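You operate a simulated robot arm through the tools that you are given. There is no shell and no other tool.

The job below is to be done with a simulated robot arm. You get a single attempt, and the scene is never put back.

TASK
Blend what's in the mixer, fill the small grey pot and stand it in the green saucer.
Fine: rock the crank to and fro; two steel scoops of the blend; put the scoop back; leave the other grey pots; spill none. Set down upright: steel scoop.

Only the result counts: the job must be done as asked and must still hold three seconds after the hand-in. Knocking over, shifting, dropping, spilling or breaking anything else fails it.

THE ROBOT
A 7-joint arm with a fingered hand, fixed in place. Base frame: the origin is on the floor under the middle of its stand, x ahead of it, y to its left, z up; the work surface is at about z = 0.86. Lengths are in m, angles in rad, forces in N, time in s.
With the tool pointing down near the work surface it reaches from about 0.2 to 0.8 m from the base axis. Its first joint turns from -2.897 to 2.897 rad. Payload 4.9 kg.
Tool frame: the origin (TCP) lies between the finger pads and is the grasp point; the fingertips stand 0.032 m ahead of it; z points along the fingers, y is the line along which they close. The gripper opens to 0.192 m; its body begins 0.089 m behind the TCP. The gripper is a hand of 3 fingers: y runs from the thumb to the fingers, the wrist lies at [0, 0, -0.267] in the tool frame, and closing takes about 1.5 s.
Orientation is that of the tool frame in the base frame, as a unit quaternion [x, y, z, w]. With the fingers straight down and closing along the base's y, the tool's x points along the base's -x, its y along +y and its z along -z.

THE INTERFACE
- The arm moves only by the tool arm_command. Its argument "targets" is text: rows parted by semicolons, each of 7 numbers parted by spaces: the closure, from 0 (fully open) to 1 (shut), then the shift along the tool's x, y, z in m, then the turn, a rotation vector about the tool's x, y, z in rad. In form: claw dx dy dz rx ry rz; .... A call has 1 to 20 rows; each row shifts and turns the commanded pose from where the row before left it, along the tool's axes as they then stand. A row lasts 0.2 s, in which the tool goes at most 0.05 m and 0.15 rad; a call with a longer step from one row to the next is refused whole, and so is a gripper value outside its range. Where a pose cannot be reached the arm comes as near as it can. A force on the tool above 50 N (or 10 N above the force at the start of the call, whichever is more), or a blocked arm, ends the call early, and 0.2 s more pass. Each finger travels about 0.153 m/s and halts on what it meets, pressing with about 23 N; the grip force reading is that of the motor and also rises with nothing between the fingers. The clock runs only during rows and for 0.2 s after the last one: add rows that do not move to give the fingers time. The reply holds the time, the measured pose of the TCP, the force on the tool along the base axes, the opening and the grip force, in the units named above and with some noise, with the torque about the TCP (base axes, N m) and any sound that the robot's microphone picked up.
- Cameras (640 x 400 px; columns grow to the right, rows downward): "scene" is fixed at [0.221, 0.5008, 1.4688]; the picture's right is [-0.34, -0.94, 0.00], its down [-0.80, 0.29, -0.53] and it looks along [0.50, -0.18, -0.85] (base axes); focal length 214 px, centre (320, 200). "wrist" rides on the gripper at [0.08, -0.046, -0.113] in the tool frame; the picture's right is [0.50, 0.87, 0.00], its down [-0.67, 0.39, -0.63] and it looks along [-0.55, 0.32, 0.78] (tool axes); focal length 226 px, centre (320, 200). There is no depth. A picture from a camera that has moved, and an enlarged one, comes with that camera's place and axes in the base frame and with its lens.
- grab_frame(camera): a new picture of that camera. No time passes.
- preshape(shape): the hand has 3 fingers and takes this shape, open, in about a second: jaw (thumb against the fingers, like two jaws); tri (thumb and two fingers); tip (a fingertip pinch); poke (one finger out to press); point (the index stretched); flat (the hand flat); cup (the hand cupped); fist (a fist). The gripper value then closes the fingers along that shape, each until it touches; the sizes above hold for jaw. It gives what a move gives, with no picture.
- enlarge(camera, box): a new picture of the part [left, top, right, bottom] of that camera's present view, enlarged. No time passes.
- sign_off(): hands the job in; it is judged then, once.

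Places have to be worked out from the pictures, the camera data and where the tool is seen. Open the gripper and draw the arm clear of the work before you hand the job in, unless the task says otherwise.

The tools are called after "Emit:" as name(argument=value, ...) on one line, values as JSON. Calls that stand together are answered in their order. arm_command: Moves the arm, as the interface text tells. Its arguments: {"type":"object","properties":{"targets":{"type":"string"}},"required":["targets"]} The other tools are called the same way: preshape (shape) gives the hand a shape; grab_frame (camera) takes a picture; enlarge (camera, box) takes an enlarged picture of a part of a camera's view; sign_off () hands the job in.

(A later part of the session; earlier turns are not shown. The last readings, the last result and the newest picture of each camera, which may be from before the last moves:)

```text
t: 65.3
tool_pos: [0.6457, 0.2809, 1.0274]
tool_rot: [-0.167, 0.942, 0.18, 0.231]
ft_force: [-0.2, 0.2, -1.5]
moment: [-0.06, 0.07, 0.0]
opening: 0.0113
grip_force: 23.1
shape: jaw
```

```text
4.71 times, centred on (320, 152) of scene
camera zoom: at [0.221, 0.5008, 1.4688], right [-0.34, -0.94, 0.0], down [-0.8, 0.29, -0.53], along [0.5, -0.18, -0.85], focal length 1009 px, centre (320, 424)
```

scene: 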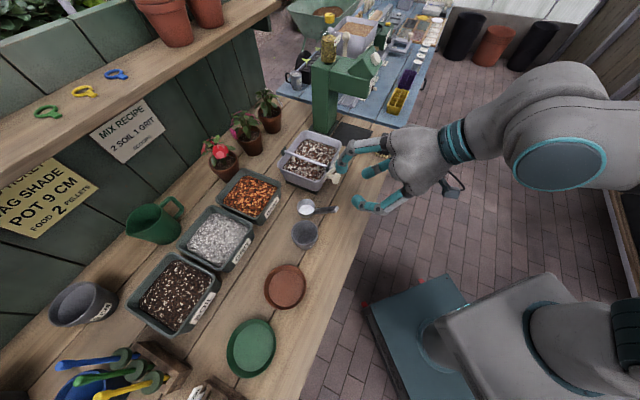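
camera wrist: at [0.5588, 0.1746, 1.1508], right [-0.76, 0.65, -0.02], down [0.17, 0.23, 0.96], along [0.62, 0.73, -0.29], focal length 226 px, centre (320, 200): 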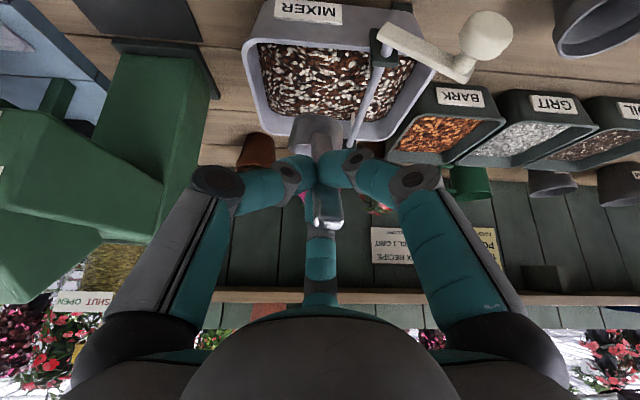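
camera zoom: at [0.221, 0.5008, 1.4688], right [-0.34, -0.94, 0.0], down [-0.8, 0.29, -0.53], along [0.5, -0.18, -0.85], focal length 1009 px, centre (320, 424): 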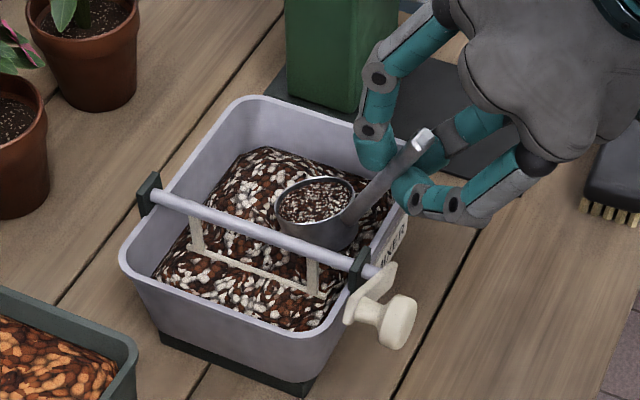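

The cup already shows blend inside, and the surface in the tray has dropped. I dip 12 mm deeper to make sure it is a full scoop.

Emit:
arm_command(targets="1 0.0030 -0.0016 0.0050 0 0 0; 1 0.0030 -0.0016 0.0050 0 0 0; 1 0 0 0 0 0 0")

Emit:
enlarge(camera="scene", box=[290, 130, 350, 170])

Emit:
enlarge(camera="wrist", box=[200, 40, 440, 220])

```text
t: 66.1
tool_pos: [0.6465, 0.2795, 1.0154]
tool_rot: [-0.166, 0.942, 0.18, 0.231]
ft_force: [-0.3, -0.4, -2.2]
moment: [-0.03, 0.06, -0.02]
opening: 0.0117
grip_force: 22.8
shape: jaw
```

```text
10.00 times, centred on (320, 150) of scene
camera zoom: at [0.221, 0.5008, 1.4688], right [-0.34, -0.94, 0.0], down [-0.8, 0.29, -0.53], along [0.5, -0.18, -0.85], focal length 2145 px, centre (320, 700)
```

zoom: 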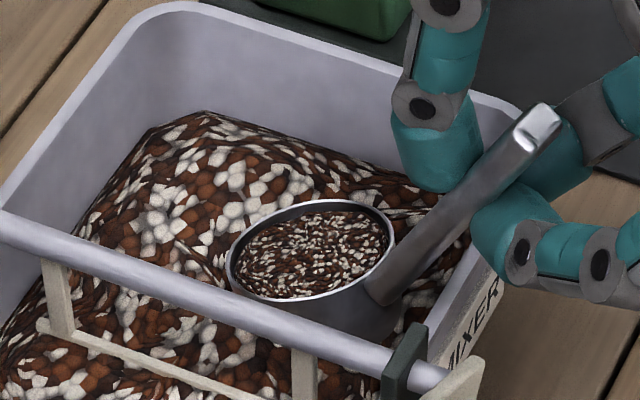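

```text
2.22 times, centred on (320, 130) of wrist
camera zoom: at [0.5552, 0.1752, 1.0583], right [-0.76, 0.65, -0.02], down [0.17, 0.23, 0.96], along [0.62, 0.73, -0.29], focal length 502 px, centre (320, 356)
```

zoom: 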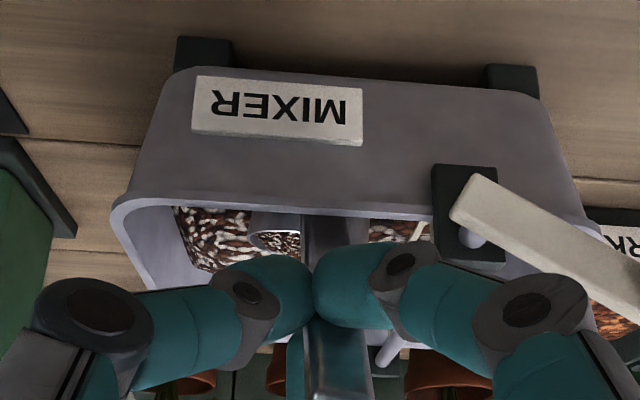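

The scoop is full to the rim, with only 2 N of load. I pitch it back level while raising, then lift clear of the tray.

Emit:
arm_command(targets="1 -0.0042 0.0022 -0.0065 -0.0327 -0.0616 0; 1 -0.0045 0.0024 -0.0061 -0.0327 -0.0616 0; 1 -0.0049 0.0026 -0.0058 -0.0327 -0.0616 0; 1 -0.0053 0.0028 -0.0054 -0.0327 -0.0616 0; 1 -0.0056 0.0030 -0.0049 -0.0327 -0.0616 0; 1 -0.0107 0.0057 -0.0088 0 0 0; 1 -0.0107 0.0057 -0.0088 0 0 0; 1 -0.0107 0.0057 -0.0088 0 0 0; 1 -0.0107 0.0057 -0.0088 0 0 0; 1 0 0 0 0 0 0; 1 0 0 0 0 0 0")

Emit:
enlarge(camera="scene", box=[270, 90, 370, 180])

Emit:
enlarge(camera="wrist", box=[200, 40, 440, 220])

```text
t: 68.5
tool_pos: [0.6464, 0.2813, 1.1136]
tool_rot: [-0.155, 0.877, 0.279, 0.358]
ft_force: [-0.2, -0.4, -1.5]
moment: [-0.1, 0.11, -0.01]
opening: 0.0114
grip_force: 23.0
shape: jaw
```

```text
4.44 times, centred on (320, 135) of scene
camera zoom: at [0.221, 0.5008, 1.4688], right [-0.34, -0.94, 0.0], down [-0.8, 0.29, -0.53], along [0.5, -0.18, -0.85], focal length 953 px, centre (320, 489)
```

zoom: 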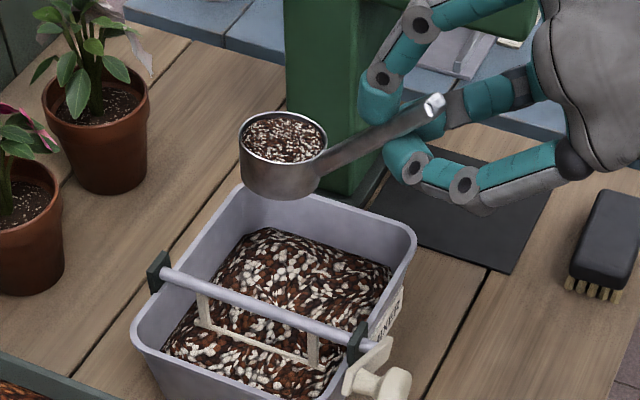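

```text
2.22 times, centred on (320, 130) of wrist
camera zoom: at [0.5522, 0.1721, 1.1077], right [-0.76, 0.65, -0.03], down [-0.06, -0.02, 1.0], along [0.65, 0.76, 0.05], focal length 502 px, centre (320, 356)
```

zoom: 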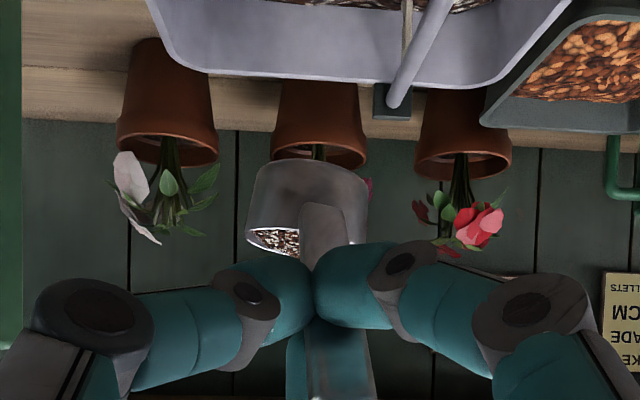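

The loaded scoop is level and steady in the grip. I carry it slowly at this height toward the 7 cm pot.

Emit:
arm_command(targets="1 0.0068 0.0078 -0.0032 0 0 0; 1 0.0135 0.01566 -0.0063 0 0 0; 1 0.0135 0.01566 -0.0063 0 0 0; 1 0.0135 0.01566 -0.0063 0 0 0; 1 0.0135 0.01566 -0.0063 0 0 0; 1 0.0135 0.01566 -0.0063 0 0 0; 1 0.0135 0.01566 -0.0063 0 0 0; 1 0.0135 0.01566 -0.0063 0 0 0; 1 0.0135 0.01566 -0.0063 0 0 0; 1 0.0135 0.01566 -0.0063 0 0 0; 1 0.0135 0.01566 -0.0063 0 0 0; 1 0.0135 0.01566 -0.0063 0 0 0; 1 0.0068 0.0078 -0.0032 0 0 0; 1 0 0 0 0 0 0; 1 0 0 0 0 0 0")

Emit:
enlarge(camera="scene", box=[260, 160, 380, 270])

Emit:
grab_frame(camera="wrist")

```text
t: 71.7
tool_pos: [0.4033, 0.3736, 1.1147]
tool_rot: [-0.154, 0.878, 0.279, 0.358]
ft_force: [0.7, -0.1, -1.0]
moment: [-0.05, 0.06, 0.01]
opening: 0.0115
grip_force: 22.9
shape: jaw
```

```text
3.64 times, centred on (320, 215) of scene
camera zoom: at [0.221, 0.5008, 1.4688], right [-0.34, -0.94, 0.0], down [-0.8, 0.29, -0.53], along [0.5, -0.18, -0.85], focal length 780 px, centre (320, 146)
```

zoom: 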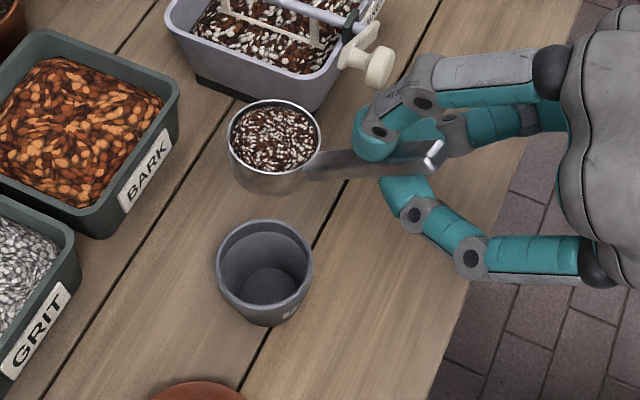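

```text
taken
camera wrist: at [0.3086, 0.2646, 1.108], right [-0.76, 0.65, -0.03], down [-0.06, -0.02, 1.0], along [0.65, 0.76, 0.05], focal length 226 px, centre (320, 200)
```

wrist: 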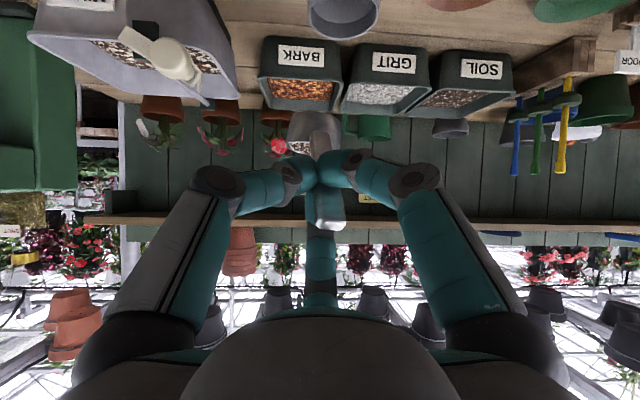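

The loaded cup hangs right beside and above the pot (pot centre ≈ u 0.0275, n 0.645, rim z≈0.934), with its left lip over the pot centre. I lower about 8 cm so the lip is roughly 5 cm above the pot rim.

Emit:
arm_command(targets="1 0.01465 -0.0076 0.01205 0 0 0; 1 0.01465 -0.0076 0.01205 0 0 0; 1 0.01465 -0.0076 0.01205 0 0 0; 1 0.01465 -0.0076 0.01205 0 0 0; 1 0 0 0 0 0 0")

Emit:
enlarge(camera="scene", box=[260, 180, 380, 290])

Emit:
enlarge(camera="wrist", box=[220, 0, 460, 180])

```text
t: 72.9
tool_pos: [0.403, 0.3751, 1.0344]
tool_rot: [-0.155, 0.877, 0.28, 0.358]
ft_force: [-0.4, 0.2, -0.7]
moment: [-0.07, 0.09, 0.0]
opening: 0.0112
grip_force: 22.8
shape: jaw
```

```text
3.64 times, centred on (320, 235) of scene
camera zoom: at [0.221, 0.5008, 1.4688], right [-0.34, -0.94, 0.0], down [-0.8, 0.29, -0.53], along [0.5, -0.18, -0.85], focal length 780 px, centre (320, 73)
```

zoom: 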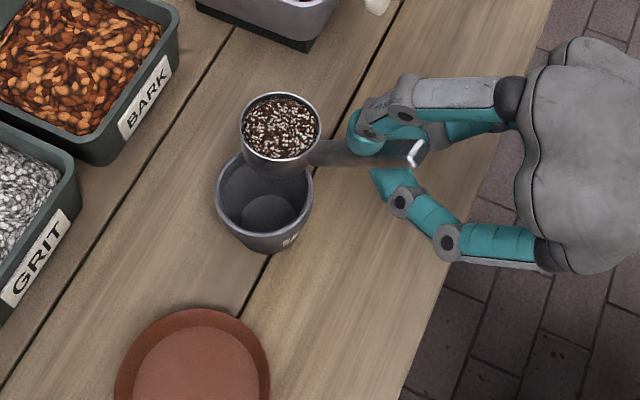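

```text
2.22 times, centred on (340, 90) of wrist
camera zoom: at [0.3086, 0.265, 1.0264], right [-0.76, 0.65, -0.03], down [-0.06, -0.02, 1.0], along [0.65, 0.76, 0.05], focal length 502 px, centre (276, 444)
```

zoom: 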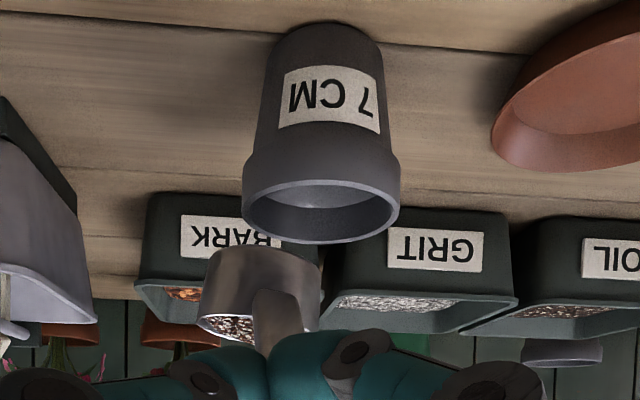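

The lip is over the pot's centre. I begin tilting about the lip toward −u in 8° steps, the first 40°, and check that the arm follows.

Emit:
arm_command(targets="1 0.00148 0.00704 -0.00144 0.0725 -0.0385 -0.1129; 1 0.00148 0.00704 -0.00144 0.0725 -0.0385 -0.1129; 1 0.00148 0.00704 -0.00144 0.0725 -0.0385 -0.1129; 1 0.00148 0.00704 -0.00144 0.0725 -0.0385 -0.1129; 1 0.00148 0.00704 -0.00144 0.0725 -0.0385 -0.1129; 1 0 0 0 0 0 0")

Emit:
enlarge(camera="scene", box=[260, 180, 380, 290])

Emit:
grab_frame(camera="wrist")

```text
t: 74.3
tool_pos: [0.3771, 0.3988, 1.0353]
tool_rot: [-0.298, 0.797, 0.022, 0.524]
ft_force: [-0.7, 0.2, -0.6]
moment: [-0.03, 0.14, -0.04]
opening: 0.0114
grip_force: 22.8
shape: jaw
```

```text
3.64 times, centred on (320, 235) of scene
camera zoom: at [0.221, 0.5008, 1.4688], right [-0.34, -0.94, 0.0], down [-0.8, 0.29, -0.53], along [0.5, -0.18, -0.85], focal length 780 px, centre (320, 73)
```

zoom: 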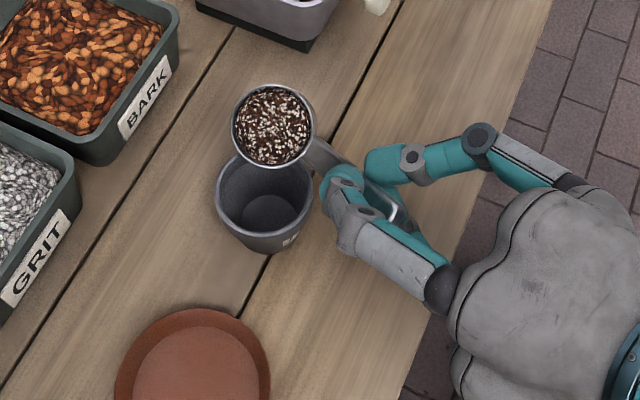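

```text
taken
camera wrist: at [0.2857, 0.2865, 1.0322], right [-0.57, 0.48, -0.67], down [-0.53, 0.4, 0.75], along [0.63, 0.78, 0.03], focal length 226 px, centre (320, 200)
```

wrist: 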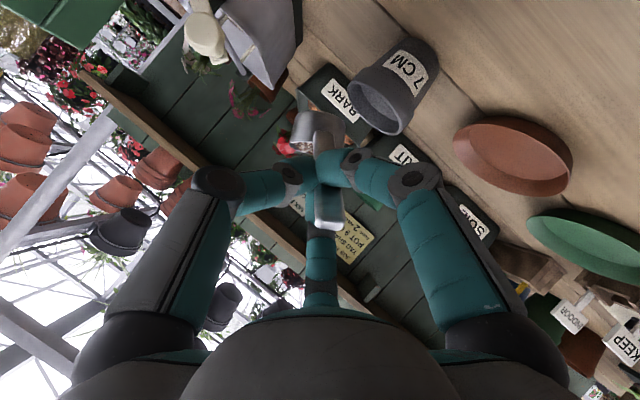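

The arm follows well and nothing has left the cup yet at 40°. The lip looks about 1 cm too far toward −u, so I shift back slightly while continuing to 64°.

Emit:
arm_command(targets="1 0.0023 0.0045 0 0.0725 -0.0385 -0.1129; 1 0.0023 0.0045 0 0.0725 -0.0385 -0.1129; 1 0.0023 0.0045 0 0.0725 -0.0385 -0.1129; 1 0 0 0 0 0 0")

Emit:
enlarge(camera="scene", box=[270, 190, 360, 265])

Emit:
enlarge(camera="wrist", box=[240, 20, 480, 200])

```text
t: 75.3
tool_pos: [0.369, 0.4061, 1.0242]
tool_rot: [-0.369, 0.702, -0.134, 0.594]
ft_force: [-1.2, 2.4, 2.7]
moment: [0.25, -0.28, 0.07]
opening: 0.0104
grip_force: 23.1
shape: jaw
```

```text
5.33 times, centred on (315, 228) of scene
camera zoom: at [0.221, 0.5008, 1.4688], right [-0.34, -0.94, 0.0], down [-0.8, 0.29, -0.53], along [0.5, -0.18, -0.85], focal length 1144 px, centre (347, 53)
```

zoom: 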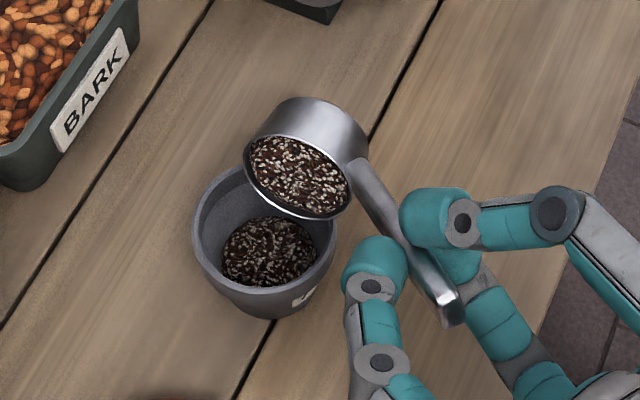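

```text
2.22 times, centred on (360, 110) of wrist
camera zoom: at [0.2793, 0.2934, 1.0249], right [-0.32, 0.26, -0.91], down [-0.71, 0.57, 0.41], along [0.62, 0.78, 0.0], focal length 502 px, centre (231, 400)
```

zoom: 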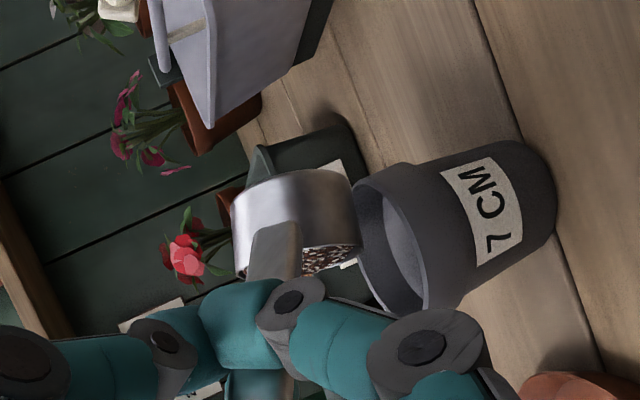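

Blend is pouring into the pot, but the force reading and pictures suggest the scoop swung down in the grip and may be touching the pot's rim. I look closely before moving.

Emit:
enlarge(camera="scene", box=[290, 195, 345, 250])

Emit:
enlarge(camera="wrist", box=[310, 60, 450, 170])

```text
7.27 times, centred on (318, 222) of scene
camera zoom: at [0.221, 0.5008, 1.4688], right [-0.34, -0.94, 0.0], down [-0.8, 0.29, -0.53], along [0.5, -0.18, -0.85], focal length 1560 px, centre (338, 36)
```

zoom: 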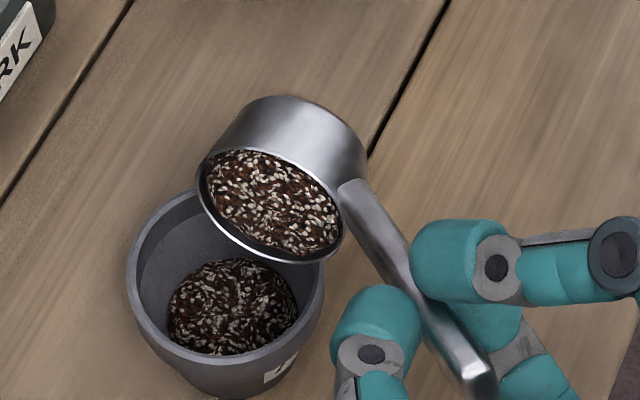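

```text
3.64 times, centred on (380, 115) of wrist
camera zoom: at [0.2793, 0.2934, 1.0249], right [-0.32, 0.26, -0.91], down [-0.71, 0.57, 0.41], along [0.62, 0.78, 0.0], focal length 822 px, centre (102, 509)
```

zoom: 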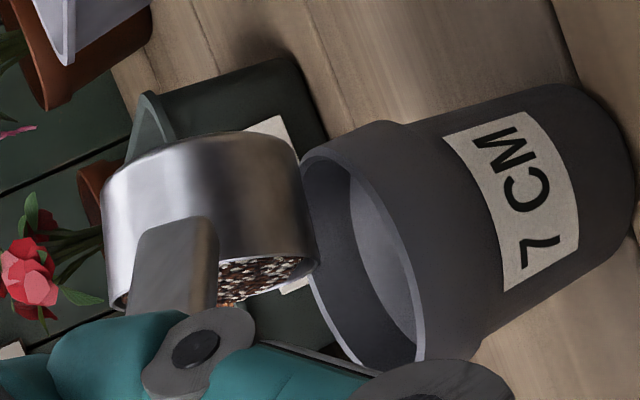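

The cup's lower wall is leaning on the pot's right rim (the grip gave a little under the load). The lip is still inside the pot opening. I raise 1.5 cm gently to take the weight off the pot.

Emit:
arm_command(targets="1 -0.0037 -0.0031 -0.0013 0 0 0; 1 -0.0037 -0.0031 -0.0013 0 0 0; 1 -0.0037 -0.0031 -0.0013 0 0 0; 1 0 0 0 0 0 0")

Emit:
enlarge(camera="scene", box=[290, 195, 345, 250])

Emit:
enlarge(camera="wrist", box=[310, 60, 450, 170])

```text
t: 76.3
tool_pos: [0.3703, 0.4058, 1.0395]
tool_rot: [-0.369, 0.702, -0.134, 0.594]
ft_force: [0.4, -1.0, -0.8]
moment: [0.0, 0.07, 0.0]
opening: 0.01
grip_force: 23.2
shape: jaw
```

```text
7.27 times, centred on (318, 222) of scene
camera zoom: at [0.221, 0.5008, 1.4688], right [-0.34, -0.94, 0.0], down [-0.8, 0.29, -0.53], along [0.5, -0.18, -0.85], focal length 1560 px, centre (338, 36)
```

zoom: 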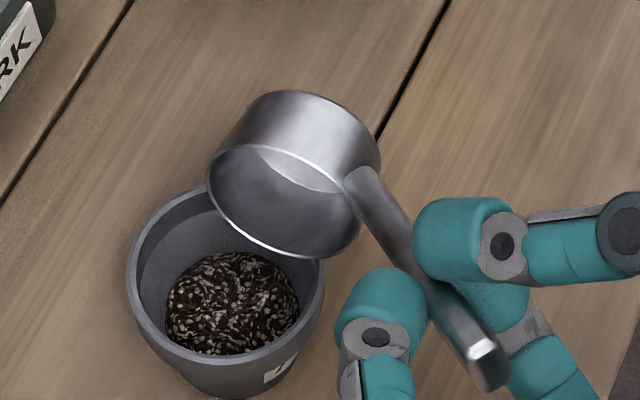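

```text
3.64 times, centred on (380, 115) of wrist
camera zoom: at [0.2793, 0.2932, 1.0401], right [-0.32, 0.26, -0.91], down [-0.71, 0.57, 0.41], along [0.62, 0.78, 0.0], focal length 822 px, centre (102, 509)
```

zoom: 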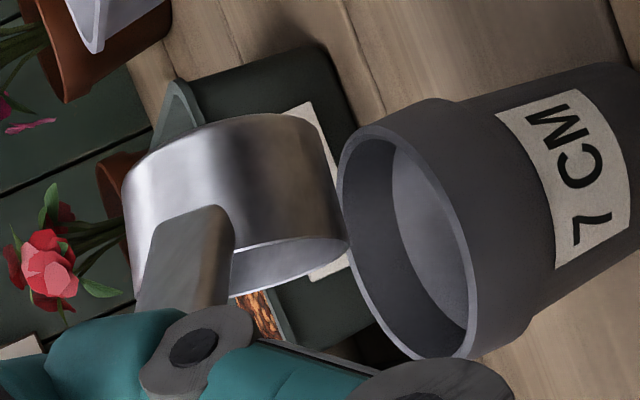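

The cup is completely empty, the blend is in the pot, and the pot has not moved. I raise 3 cm and roll the scoop back upright to see how it sits in the grip now.

Emit:
arm_command(targets="1 -0.011 -0.0094 -0.0039 0 0 0; 1 -0.011 -0.0094 -0.0039 0 0 0; 1 0 0 0 -0.0725 0.0385 0.1129; 1 0 0 0 -0.0725 0.0385 0.1129; 1 0 0 0 -0.0725 0.0385 0.1129; 1 0 0 0 -0.0725 0.0385 0.1129; 1 0 0 0 -0.0725 0.0385 0.1129; 1 0 0 0 -0.0725 0.0385 0.1129; 1 0 0 0 -0.0725 0.0385 0.1129; 1 0 0 0 -0.0725 0.0385 0.1129; 1 0 0 0 0 0 0; 1 0 0 0 0 0 0")

Emit:
enlarge(camera="scene", box=[260, 180, 380, 290])

Emit:
enlarge(camera="wrist", box=[220, 40, 460, 220])

```text
t: 78.9
tool_pos: [0.3689, 0.4057, 1.0695]
tool_rot: [-0.156, 0.878, 0.281, 0.356]
ft_force: [0.3, 0.7, 0.3]
moment: [-0.07, 0.03, -0.03]
opening: 0.0101
grip_force: 22.9
shape: jaw
```

```text
3.64 times, centred on (320, 235) of scene
camera zoom: at [0.221, 0.5008, 1.4688], right [-0.34, -0.94, 0.0], down [-0.8, 0.29, -0.53], along [0.5, -0.18, -0.85], focal length 780 px, centre (320, 73)
```

zoom: 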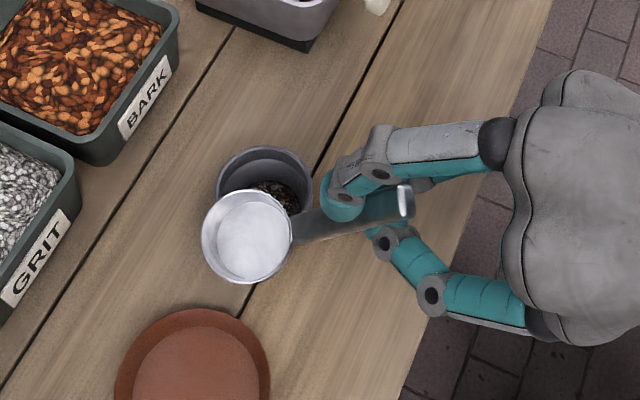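

```text
2.22 times, centred on (340, 130) of wrist
camera zoom: at [0.274, 0.297, 1.0622], right [-0.76, 0.65, -0.03], down [-0.06, -0.02, 1.0], along [0.65, 0.76, 0.05], focal length 502 px, centre (276, 356)
```

zoom: 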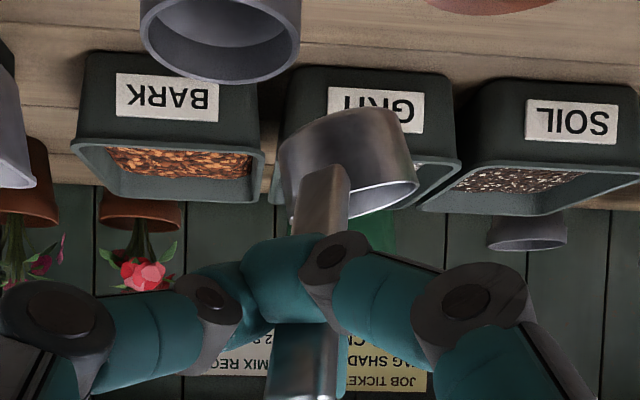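

The scoop has turned in the grip (yawed toward −u and leaning). I zoom in to measure its attitude before going for the second scoop.

Emit:
enlarge(camera="scene", box=[285, 205, 350, 250])

Emit:
enlarge(camera="wrist", box=[310, 70, 430, 150])

```text
8.89 times, centred on (318, 228) of scene
camera zoom: at [0.221, 0.5008, 1.4688], right [-0.34, -0.94, 0.0], down [-0.8, 0.29, -0.53], along [0.5, -0.18, -0.85], focal length 1906 px, centre (342, -44)
```

zoom: 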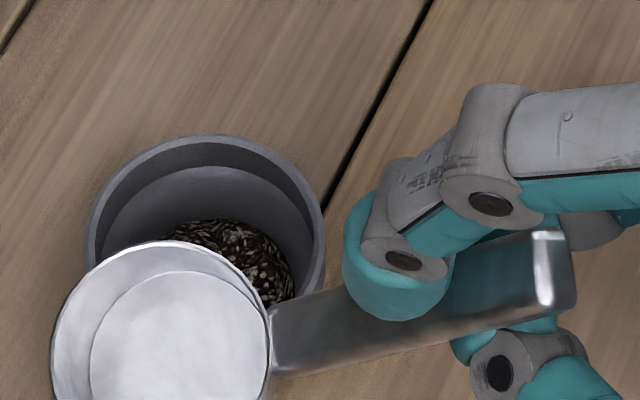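

```text
5.00 times, centred on (370, 110) of wrist
camera zoom: at [0.274, 0.297, 1.0622], right [-0.76, 0.65, -0.03], down [-0.06, -0.02, 1.0], along [0.65, 0.76, 0.05], focal length 1130 px, centre (70, 650)
```

zoom: 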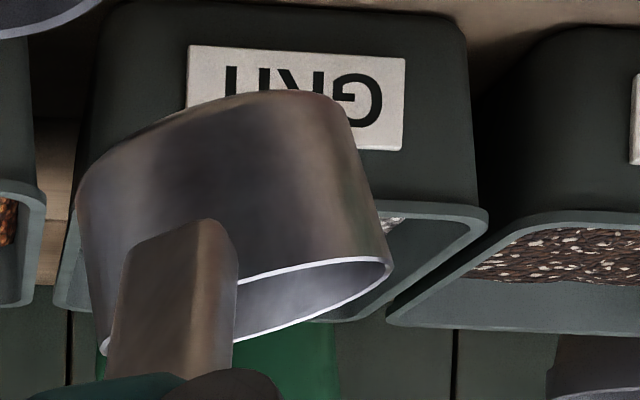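

The cup leans about 17° toward −u. I raise 6 cm and roll the hand 17° the other way to level it again, then re-measure.

Emit:
arm_command(targets="1 -0.0143 0.0076 -0.0118 0 0 0; 1 -0.0143 0.0076 -0.0118 0 0 0; 1 -0.0143 0.0076 -0.0118 0 0 0; 1 0 0 0 -0.0513 0.0273 0.08; 1 0 0 0 -0.0513 0.0273 0.08; 1 0 0 0 -0.0513 0.0273 0.08; 1 0 0 0 0 0 0; 1 0 0 0 0 0 0")

Emit:
enlarge(camera="scene", box=[260, 170, 360, 250])

Emit:
enlarge(camera="wrist", box=[260, 60, 430, 180])

```text
t: 80.7
tool_pos: [0.3683, 0.4058, 1.129]
tool_rot: [-0.087, 0.88, 0.38, 0.273]
ft_force: [-0.1, 0.1, -0.5]
moment: [-0.07, 0.02, -0.01]
opening: 0.0103
grip_force: 22.5
shape: jaw
```

```text
5.00 times, centred on (310, 210) of scene
camera zoom: at [0.221, 0.5008, 1.4688], right [-0.34, -0.94, 0.0], down [-0.8, 0.29, -0.53], along [0.5, -0.18, -0.85], focal length 1072 px, centre (370, 150)
```

zoom: 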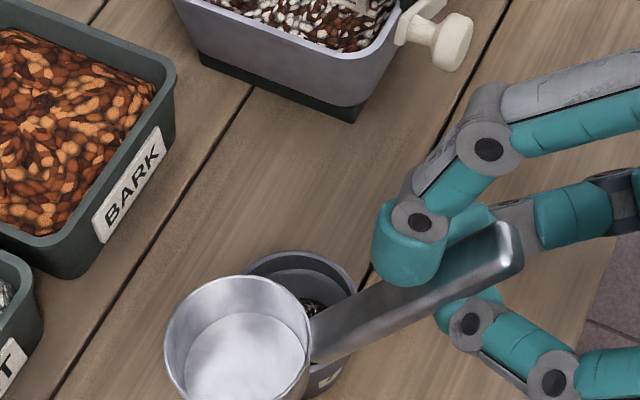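

```text
3.33 times, centred on (345, 120) of wrist
camera zoom: at [0.2728, 0.2983, 1.1219], right [-0.73, 0.63, 0.27], down [0.16, -0.22, 0.96], along [0.66, 0.75, 0.06], focal length 754 px, centre (237, 467)
```

zoom: 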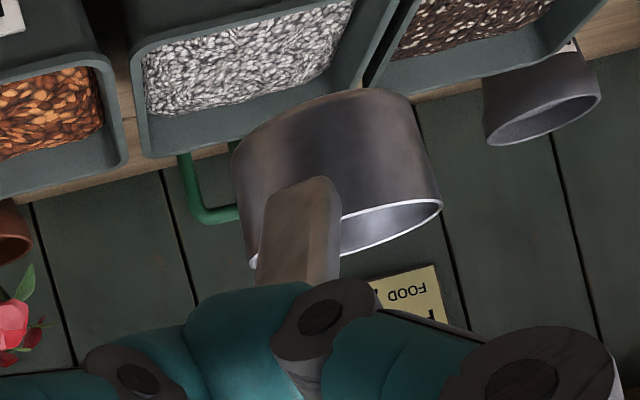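

The cup is level again; it has yawed about 37° in the hand, so its rim centre is now at (u −0.050, n +0.076, z −0.047) from the TCP. I account for that offset and carry the empty scoop back above the mixer's right half.

Emit:
arm_command(targets="1 -0.0222 -0.0202 0.0025 0 0 0; 1 -0.0222 -0.0202 0.0025 0 0 0; 1 -0.0222 -0.0202 0.0025 0 0 0; 1 -0.0222 -0.0202 0.0025 0 0 0; 1 -0.0222 -0.0202 0.0025 0 0 0; 1 -0.0222 -0.0202 0.0025 0 0 0; 1 -0.0222 -0.0202 0.0025 0 0 0; 1 -0.0222 -0.0202 0.0025 0 0 0; 1 -0.0222 -0.0202 0.0025 0 0 0; 1 -0.0222 -0.0202 0.0025 0 0 0; 1 -0.0222 -0.0202 0.0025 0 0 0; 1 -0.0222 -0.0202 0.0025 0 0 0; 1 0 0 0 0 0 0; 1 0 0 0 0 0 0")

Emit:
enlarge(camera="scene", box=[270, 90, 390, 190])

Emit:
grab_frame(camera="wrist")

```text
t: 83.7
tool_pos: [0.6932, 0.2444, 1.1063]
tool_rot: [-0.086, 0.88, 0.379, 0.272]
ft_force: [-1.3, 0.0, -1.5]
moment: [-0.07, 0.01, -0.02]
opening: 0.0099
grip_force: 23.3
shape: jaw
```

```text
4.00 times, centred on (330, 140) of scene
camera zoom: at [0.221, 0.5008, 1.4688], right [-0.34, -0.94, 0.0], down [-0.8, 0.29, -0.53], along [0.5, -0.18, -0.85], focal length 858 px, centre (280, 440)
```

zoom: 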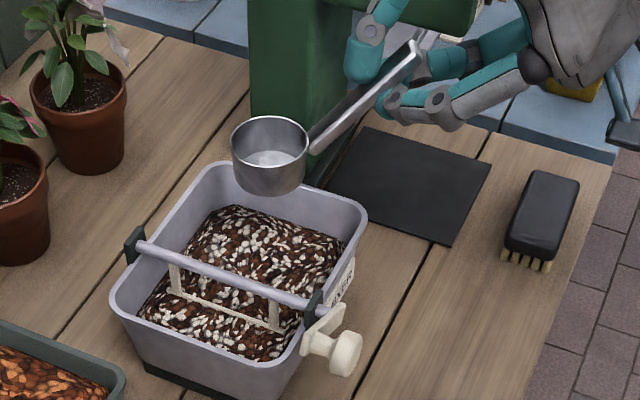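

```text
taken
camera wrist: at [0.5968, 0.1368, 1.0984], right [-0.73, 0.63, 0.27], down [0.16, -0.22, 0.96], along [0.66, 0.75, 0.06], focal length 226 px, centre (320, 200)
```

wrist: 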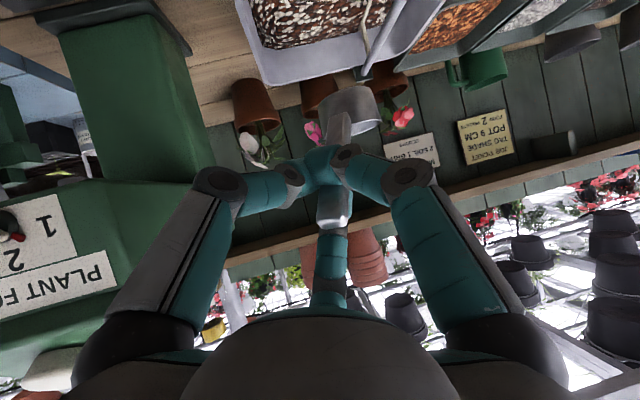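

The cup is over the tray's right half again (u≈0.295, n≈0.718). I pitch it 20° forward and lower most of the way, then check.

Emit:
arm_command(targets="1 0 0 0 0.0764 0.0853 0.02; 1 0 0 0 0.0764 0.0853 0.02; 1 0 0 0 0.0764 0.0853 0.02; 1 0.0048 -0.0082 0.0168 0 0 0; 1 0.0048 -0.0082 0.0168 0 0 0; 1 0.0048 -0.0082 0.0168 0 0 0; 1 0 0 0 0 0 0")

Emit:
enlarge(camera="scene", box=[270, 100, 390, 190])

Emit:
enlarge(camera="wrist", box=[220, 0, 460, 180])

```text
t: 85.3
tool_pos: [0.6977, 0.2505, 1.0487]
tool_rot: [-0.077, 0.947, 0.271, 0.155]
ft_force: [0.0, -0.4, -1.1]
moment: [-0.06, -0.02, 0.0]
opening: 0.01
grip_force: 23.1
shape: jaw
```

```text
4.44 times, centred on (330, 145) of scene
camera zoom: at [0.221, 0.5008, 1.4688], right [-0.34, -0.94, 0.0], down [-0.8, 0.29, -0.53], along [0.5, -0.18, -0.85], focal length 953 px, centre (276, 444)
```

zoom: 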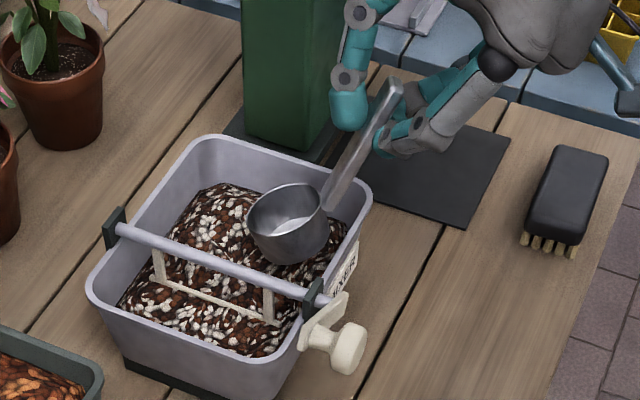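

```text
2.22 times, centred on (340, 90) of wrist
camera zoom: at [0.6043, 0.1472, 1.0918], right [-0.67, 0.7, 0.26], down [0.38, 0.03, 0.92], along [0.64, 0.72, -0.29], focal length 502 px, centre (276, 444)
```

zoom: 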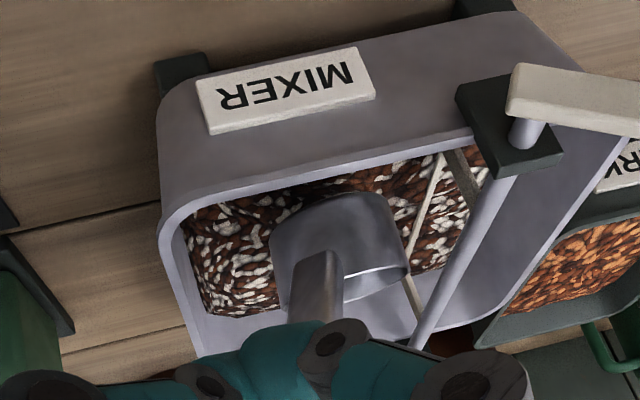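

The cup is inside the tray, clear of the shaft and walls. I lower about 4 cm more into the blend.

Emit:
arm_command(targets="1 0.0064 -0.0093 0.0153 0 0 0; 1 0.0064 -0.0093 0.0153 0 0 0; 1 0 0 0 0 0 0")

Emit:
enlarge(camera="scene", box=[280, 115, 355, 170])

Emit:
enlarge(camera="wrist", box=[220, 0, 460, 180])

```text
t: 86.1
tool_pos: [0.6954, 0.2484, 1.0113]
tool_rot: [-0.076, 0.947, 0.271, 0.156]
ft_force: [-0.7, -0.1, -0.9]
moment: [-0.07, -0.01, -0.02]
opening: 0.0099
grip_force: 23.3
shape: jaw
```

```text
7.27 times, centred on (318, 142) of scene
camera zoom: at [0.221, 0.5008, 1.4688], right [-0.34, -0.94, 0.0], down [-0.8, 0.29, -0.53], along [0.5, -0.18, -0.85], focal length 1560 px, centre (338, 618)
```

zoom: 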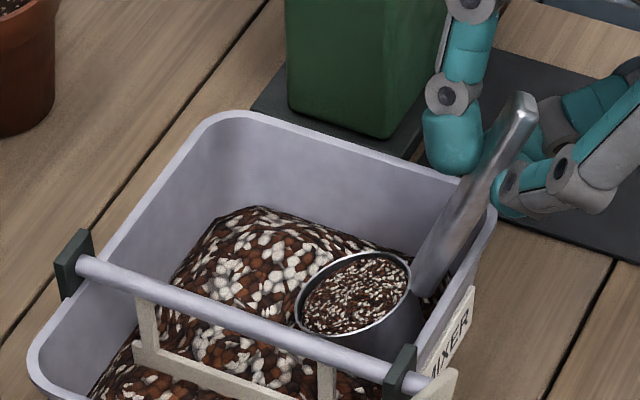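

```text
2.22 times, centred on (340, 90) of wrist
camera zoom: at [0.604, 0.1469, 1.0544], right [-0.67, 0.7, 0.26], down [0.38, 0.03, 0.92], along [0.64, 0.72, -0.29], focal length 502 px, centre (276, 444)
```

zoom: 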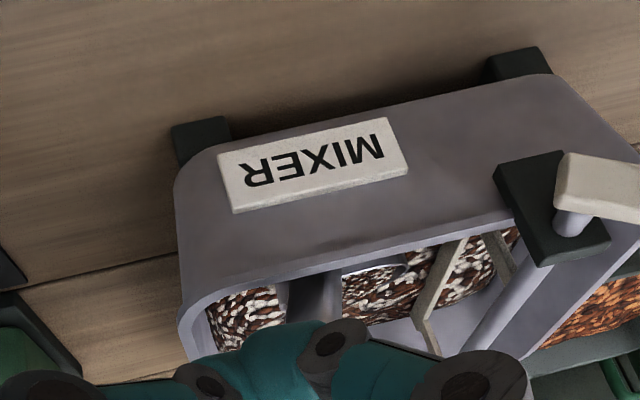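

The second scoop is full. I pitch back level while raising, then lift clear of the tray.

Emit:
arm_command(targets="1 -0.0029 0.0040 -0.0063 -0.0459 -0.0512 -0.012; 1 -0.0032 0.0043 -0.0059 -0.0459 -0.0512 -0.012; 1 -0.0036 0.0045 -0.0056 -0.0459 -0.0512 -0.012; 1 -0.0039 0.0047 -0.0052 -0.0459 -0.0512 -0.012; 1 -0.0042 0.0049 -0.0047 -0.0459 -0.0512 -0.012; 1 -0.0082 0.0093 -0.0084 0 0 0; 1 -0.0082 0.0093 -0.0084 0 0 0; 1 -0.0082 0.0093 -0.0084 0 0 0; 1 -0.0082 0.0093 -0.0084 0 0 0; 1 0 0 0 0 0 0; 1 0 0 0 0 0 0")

Emit:
enlarge(camera="scene", box=[270, 90, 390, 180])

Emit:
enlarge(camera="wrist", box=[260, 40, 430, 160])

```text
t: 88.5
tool_pos: [0.6986, 0.2517, 1.1124]
tool_rot: [-0.087, 0.88, 0.38, 0.272]
ft_force: [-0.1, -0.1, -1.8]
moment: [-0.1, 0.02, 0.02]
opening: 0.0102
grip_force: 23.0
shape: jaw
```

```text
4.44 times, centred on (330, 135) of scene
camera zoom: at [0.221, 0.5008, 1.4688], right [-0.34, -0.94, 0.0], down [-0.8, 0.29, -0.53], along [0.5, -0.18, -0.85], focal length 953 px, centre (276, 489)
```

zoom: 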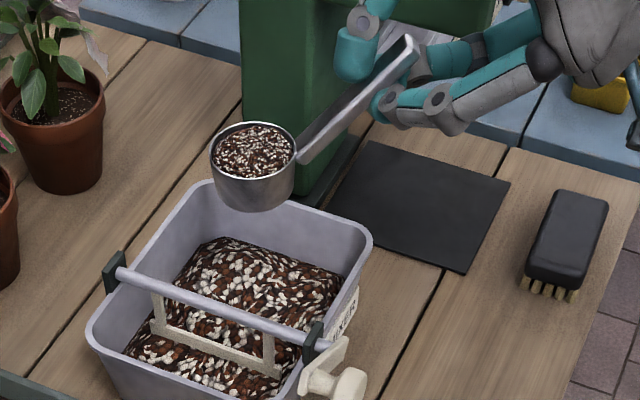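

```text
3.33 times, centred on (345, 100) of wrist
camera zoom: at [0.6017, 0.1437, 1.1041], right [-0.73, 0.63, 0.27], down [0.16, -0.22, 0.96], along [0.66, 0.75, 0.06], focal length 754 px, centre (237, 533)
```

zoom: 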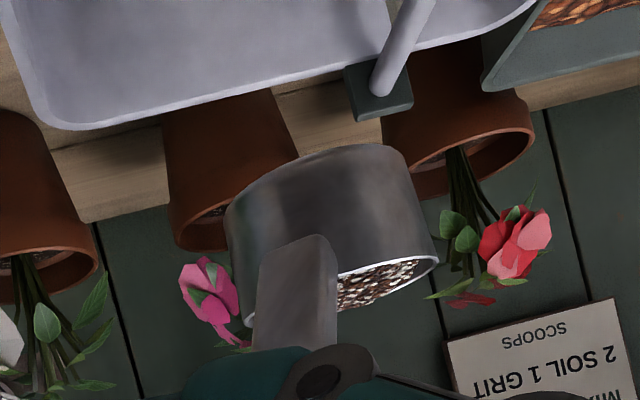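

The loaded scoop is holding steady and nearly level. I carry it slowly over to the pot, aiming the left lip above the pot's centre.

Emit:
arm_command(targets="1 0.0079 0.0060 -0.0010 0 0 0; 1 0.0157 0.0120 -0.0020 0 0 0; 1 0.0157 0.0120 -0.0020 0 0 0; 1 0.0157 0.0120 -0.0020 0 0 0; 1 0.0157 0.0120 -0.0020 0 0 0; 1 0.0157 0.0120 -0.0020 0 0 0; 1 0.0157 0.0120 -0.0020 0 0 0; 1 0.0157 0.0120 -0.0020 0 0 0; 1 0.0157 0.0120 -0.0020 0 0 0; 1 0.0157 0.0120 -0.0020 0 0 0; 1 0.0157 0.0120 -0.0020 0 0 0; 1 0.0157 0.0120 -0.0020 0 0 0; 1 0.0157 0.0120 -0.0020 0 0 0; 1 0.0079 0.0060 -0.0010 0 0 0; 1 0 0 0 0 0 0; 1 0 0 0 0 0 0")

Emit:
enlarge(camera="scene", box=[260, 160, 380, 270])

Emit:
grab_frame(camera="wrist")

```text
t: 91.9
tool_pos: [0.4597, 0.3525, 1.1125]
tool_rot: [-0.087, 0.88, 0.38, 0.273]
ft_force: [-0.1, 0.2, -1.3]
moment: [-0.08, 0.0, -0.04]
opening: 0.0103
grip_force: 23.2
shape: jaw
```

```text
3.64 times, centred on (320, 215) of scene
camera zoom: at [0.221, 0.5008, 1.4688], right [-0.34, -0.94, 0.0], down [-0.8, 0.29, -0.53], along [0.5, -0.18, -0.85], focal length 780 px, centre (320, 146)
```

zoom: 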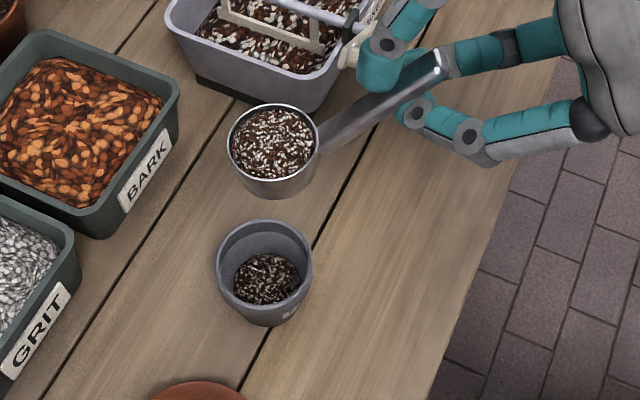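

```text
taken
camera wrist: at [0.3631, 0.2449, 1.1053], right [-0.73, 0.63, 0.27], down [0.16, -0.22, 0.96], along [0.66, 0.75, 0.06], focal length 226 px, centre (320, 200)
```

wrist: 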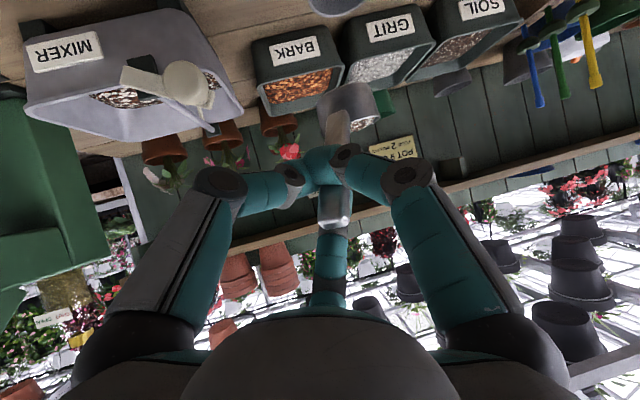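

The cup sits beside the pot with its left lip above the pot's centre. I lower about 6 cm and tilt 40° about the lip, then check before it starts to pour.

Emit:
arm_command(targets="1 0.0116 -0.0131 0.0119 0 0 0; 1 0.0116 -0.0131 0.0119 0 0 0; 1 0.0116 -0.0131 0.0119 0 0 0; 1 0 0 0 0 0 0; 1 -0.0007 0.0120 -0.0046 0.0725 -0.0385 -0.1129; 1 -0.0007 0.0120 -0.0046 0.0725 -0.0385 -0.1129; 1 -0.0007 0.0120 -0.0046 0.0725 -0.0385 -0.1129; 1 -0.0007 0.0120 -0.0046 0.0725 -0.0385 -0.1129; 1 0 0 0 0 0 0")

Emit:
enlarge(camera="scene", box=[270, 180, 360, 255])

Emit:
enlarge(camera="wrist", box=[240, 0, 480, 180])

```text
t: 93.9
tool_pos: [0.4433, 0.359, 1.0774]
tool_rot: [-0.182, 0.876, 0.225, 0.387]
ft_force: [0.3, 0.2, -0.8]
moment: [-0.05, 0.05, 0.0]
opening: 0.0101
grip_force: 23.2
shape: jaw
out of reach, approached as far as the arm can: row 7, 8
```

```text
5.33 times, centred on (315, 218) of scene
camera zoom: at [0.221, 0.5008, 1.4688], right [-0.34, -0.94, 0.0], down [-0.8, 0.29, -0.53], along [0.5, -0.18, -0.85], focal length 1144 px, centre (347, 107)
```

zoom: 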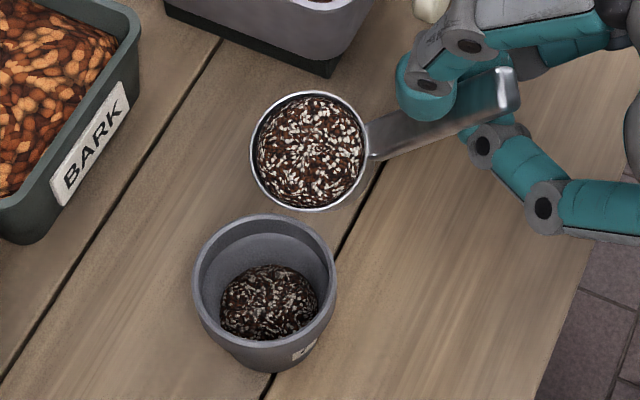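

```text
2.22 times, centred on (360, 90) of wrist
camera zoom: at [0.3496, 0.2496, 1.0725], right [-0.75, 0.65, -0.16], down [-0.14, 0.08, 0.99], along [0.65, 0.76, 0.03], focal length 502 px, centre (231, 444)
```

zoom: 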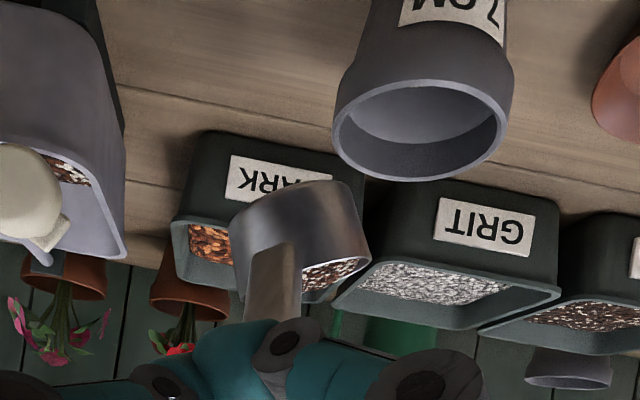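

The arm reports the last two tilt steps as out of reach, so the cup stopped at about 25° tilt with the blend still inside. I hold still one moment to see where the commanded pose stands.

Emit:
arm_command(targets="1 0 0 0 0 0 0; 1 0 0 0 0 0 0")

Emit:
grab_frame(camera="scene")

```text
t: 94.5
tool_pos: [0.4447, 0.3577, 1.0748]
tool_rot: [-0.183, 0.876, 0.225, 0.386]
ft_force: [0.0, 0.0, -0.6]
moment: [-0.08, 0.06, 0.01]
opening: 0.0101
grip_force: 23.2
shape: jaw
```

```text
taken
```

scene: 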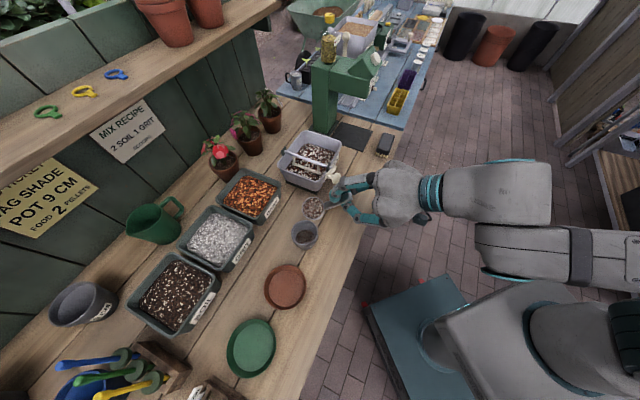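

No complaint while holding, so the commanded pose equals the reached one. I try one small tilt step alone, without shifting, to see whether rotation itself is blocked.

Emit:
arm_command(targets="1 0 0 0 0.0363 -0.0193 -0.0565; 1 0 0 0 0 0 0")

```text
t: 95.1
tool_pos: [0.4445, 0.3585, 1.076]
tool_rot: [-0.206, 0.865, 0.186, 0.418]
ft_force: [0.2, -0.3, -1.3]
moment: [-0.07, 0.06, -0.03]
opening: 0.0102
grip_force: 23.0
shape: jaw
```

Small rotation steps work. I continue in 4° steps with small shifts that bring the lip back over the pot's centre.

Emit:
arm_command(targets="1 0.0008 0.0103 -0.0030 0.0363 -0.0193 -0.0565; 1 0.0008 0.0103 -0.0030 0.0363 -0.0193 -0.0565; 1 0.0008 0.0103 -0.0030 0.0363 -0.0193 -0.0565; 1 0 0 0 0 0 0")

Emit:
enlarge(camera="scene", box=[270, 180, 360, 255])

Emit:
enlarge(camera="wrist", box=[240, 0, 480, 180])

```text
t: 96.1
tool_pos: [0.4225, 0.3809, 1.082]
tool_rot: [-0.25, 0.841, 0.109, 0.468]
ft_force: [0.3, -0.2, -1.0]
moment: [-0.01, 0.04, -0.02]
opening: 0.0098
grip_force: 22.6
shape: jaw
```

```text
5.33 times, centred on (315, 218) of scene
camera zoom: at [0.221, 0.5008, 1.4688], right [-0.34, -0.94, 0.0], down [-0.8, 0.29, -0.53], along [0.5, -0.18, -0.85], focal length 1144 px, centre (347, 107)
```

zoom: 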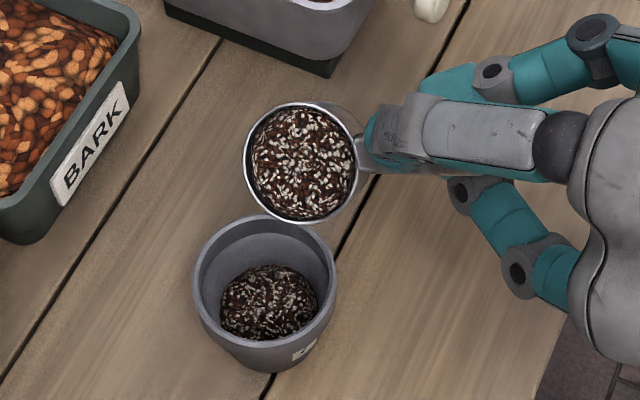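

```text
2.22 times, centred on (360, 90) of wrist
camera zoom: at [0.3287, 0.2697, 1.079], right [-0.67, 0.58, -0.47], down [-0.37, 0.28, 0.88], along [0.64, 0.77, 0.02], focal length 502 px, centre (231, 444)
```

zoom: 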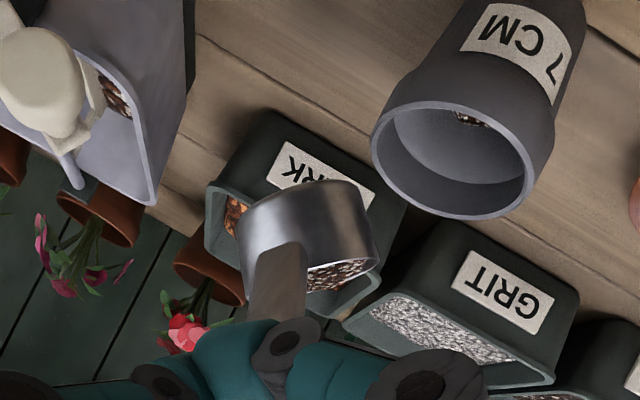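

Tilt is now about 41° with the lip above the pot and no slip so far. I continue in 4° steps, lowering slightly, to start the pour.

Emit:
arm_command(targets="1 0.0022 0.0088 0.0002 0.0363 -0.0193 -0.0565; 1 0.0022 0.0088 0.0002 0.0363 -0.0193 -0.0565; 1 0.0022 0.0088 0.0002 0.0363 -0.0193 -0.0565; 1 0 0 0 0 0 0")

Emit:
enlarge(camera="scene", box=[270, 180, 360, 255])

Emit:
enlarge(camera="wrist", box=[240, 0, 480, 180])

```text
t: 97.1
tool_pos: [0.4078, 0.4021, 1.0719]
tool_rot: [-0.29, 0.808, 0.029, 0.512]
ft_force: [0.1, 0.4, 0.1]
moment: [-0.01, 0.07, 0.0]
opening: 0.01
grip_force: 22.5
shape: jaw
```

```text
5.33 times, centred on (315, 218) of scene
camera zoom: at [0.221, 0.5008, 1.4688], right [-0.34, -0.94, 0.0], down [-0.8, 0.29, -0.53], along [0.5, -0.18, -0.85], focal length 1144 px, centre (347, 107)
```

zoom: 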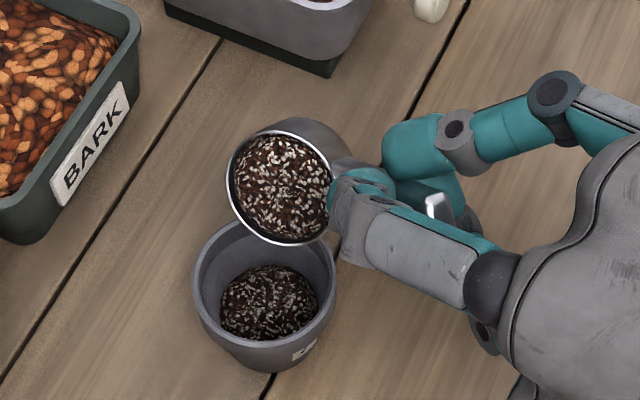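

```text
2.22 times, centred on (360, 90) of wrist
camera zoom: at [0.3143, 0.2901, 1.071], right [-0.59, 0.5, -0.64], down [-0.5, 0.4, 0.77], along [0.64, 0.77, 0.02], focal length 502 px, centre (231, 444)
```

zoom: 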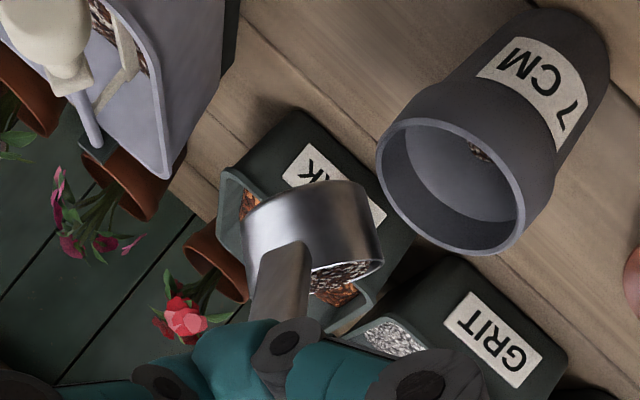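

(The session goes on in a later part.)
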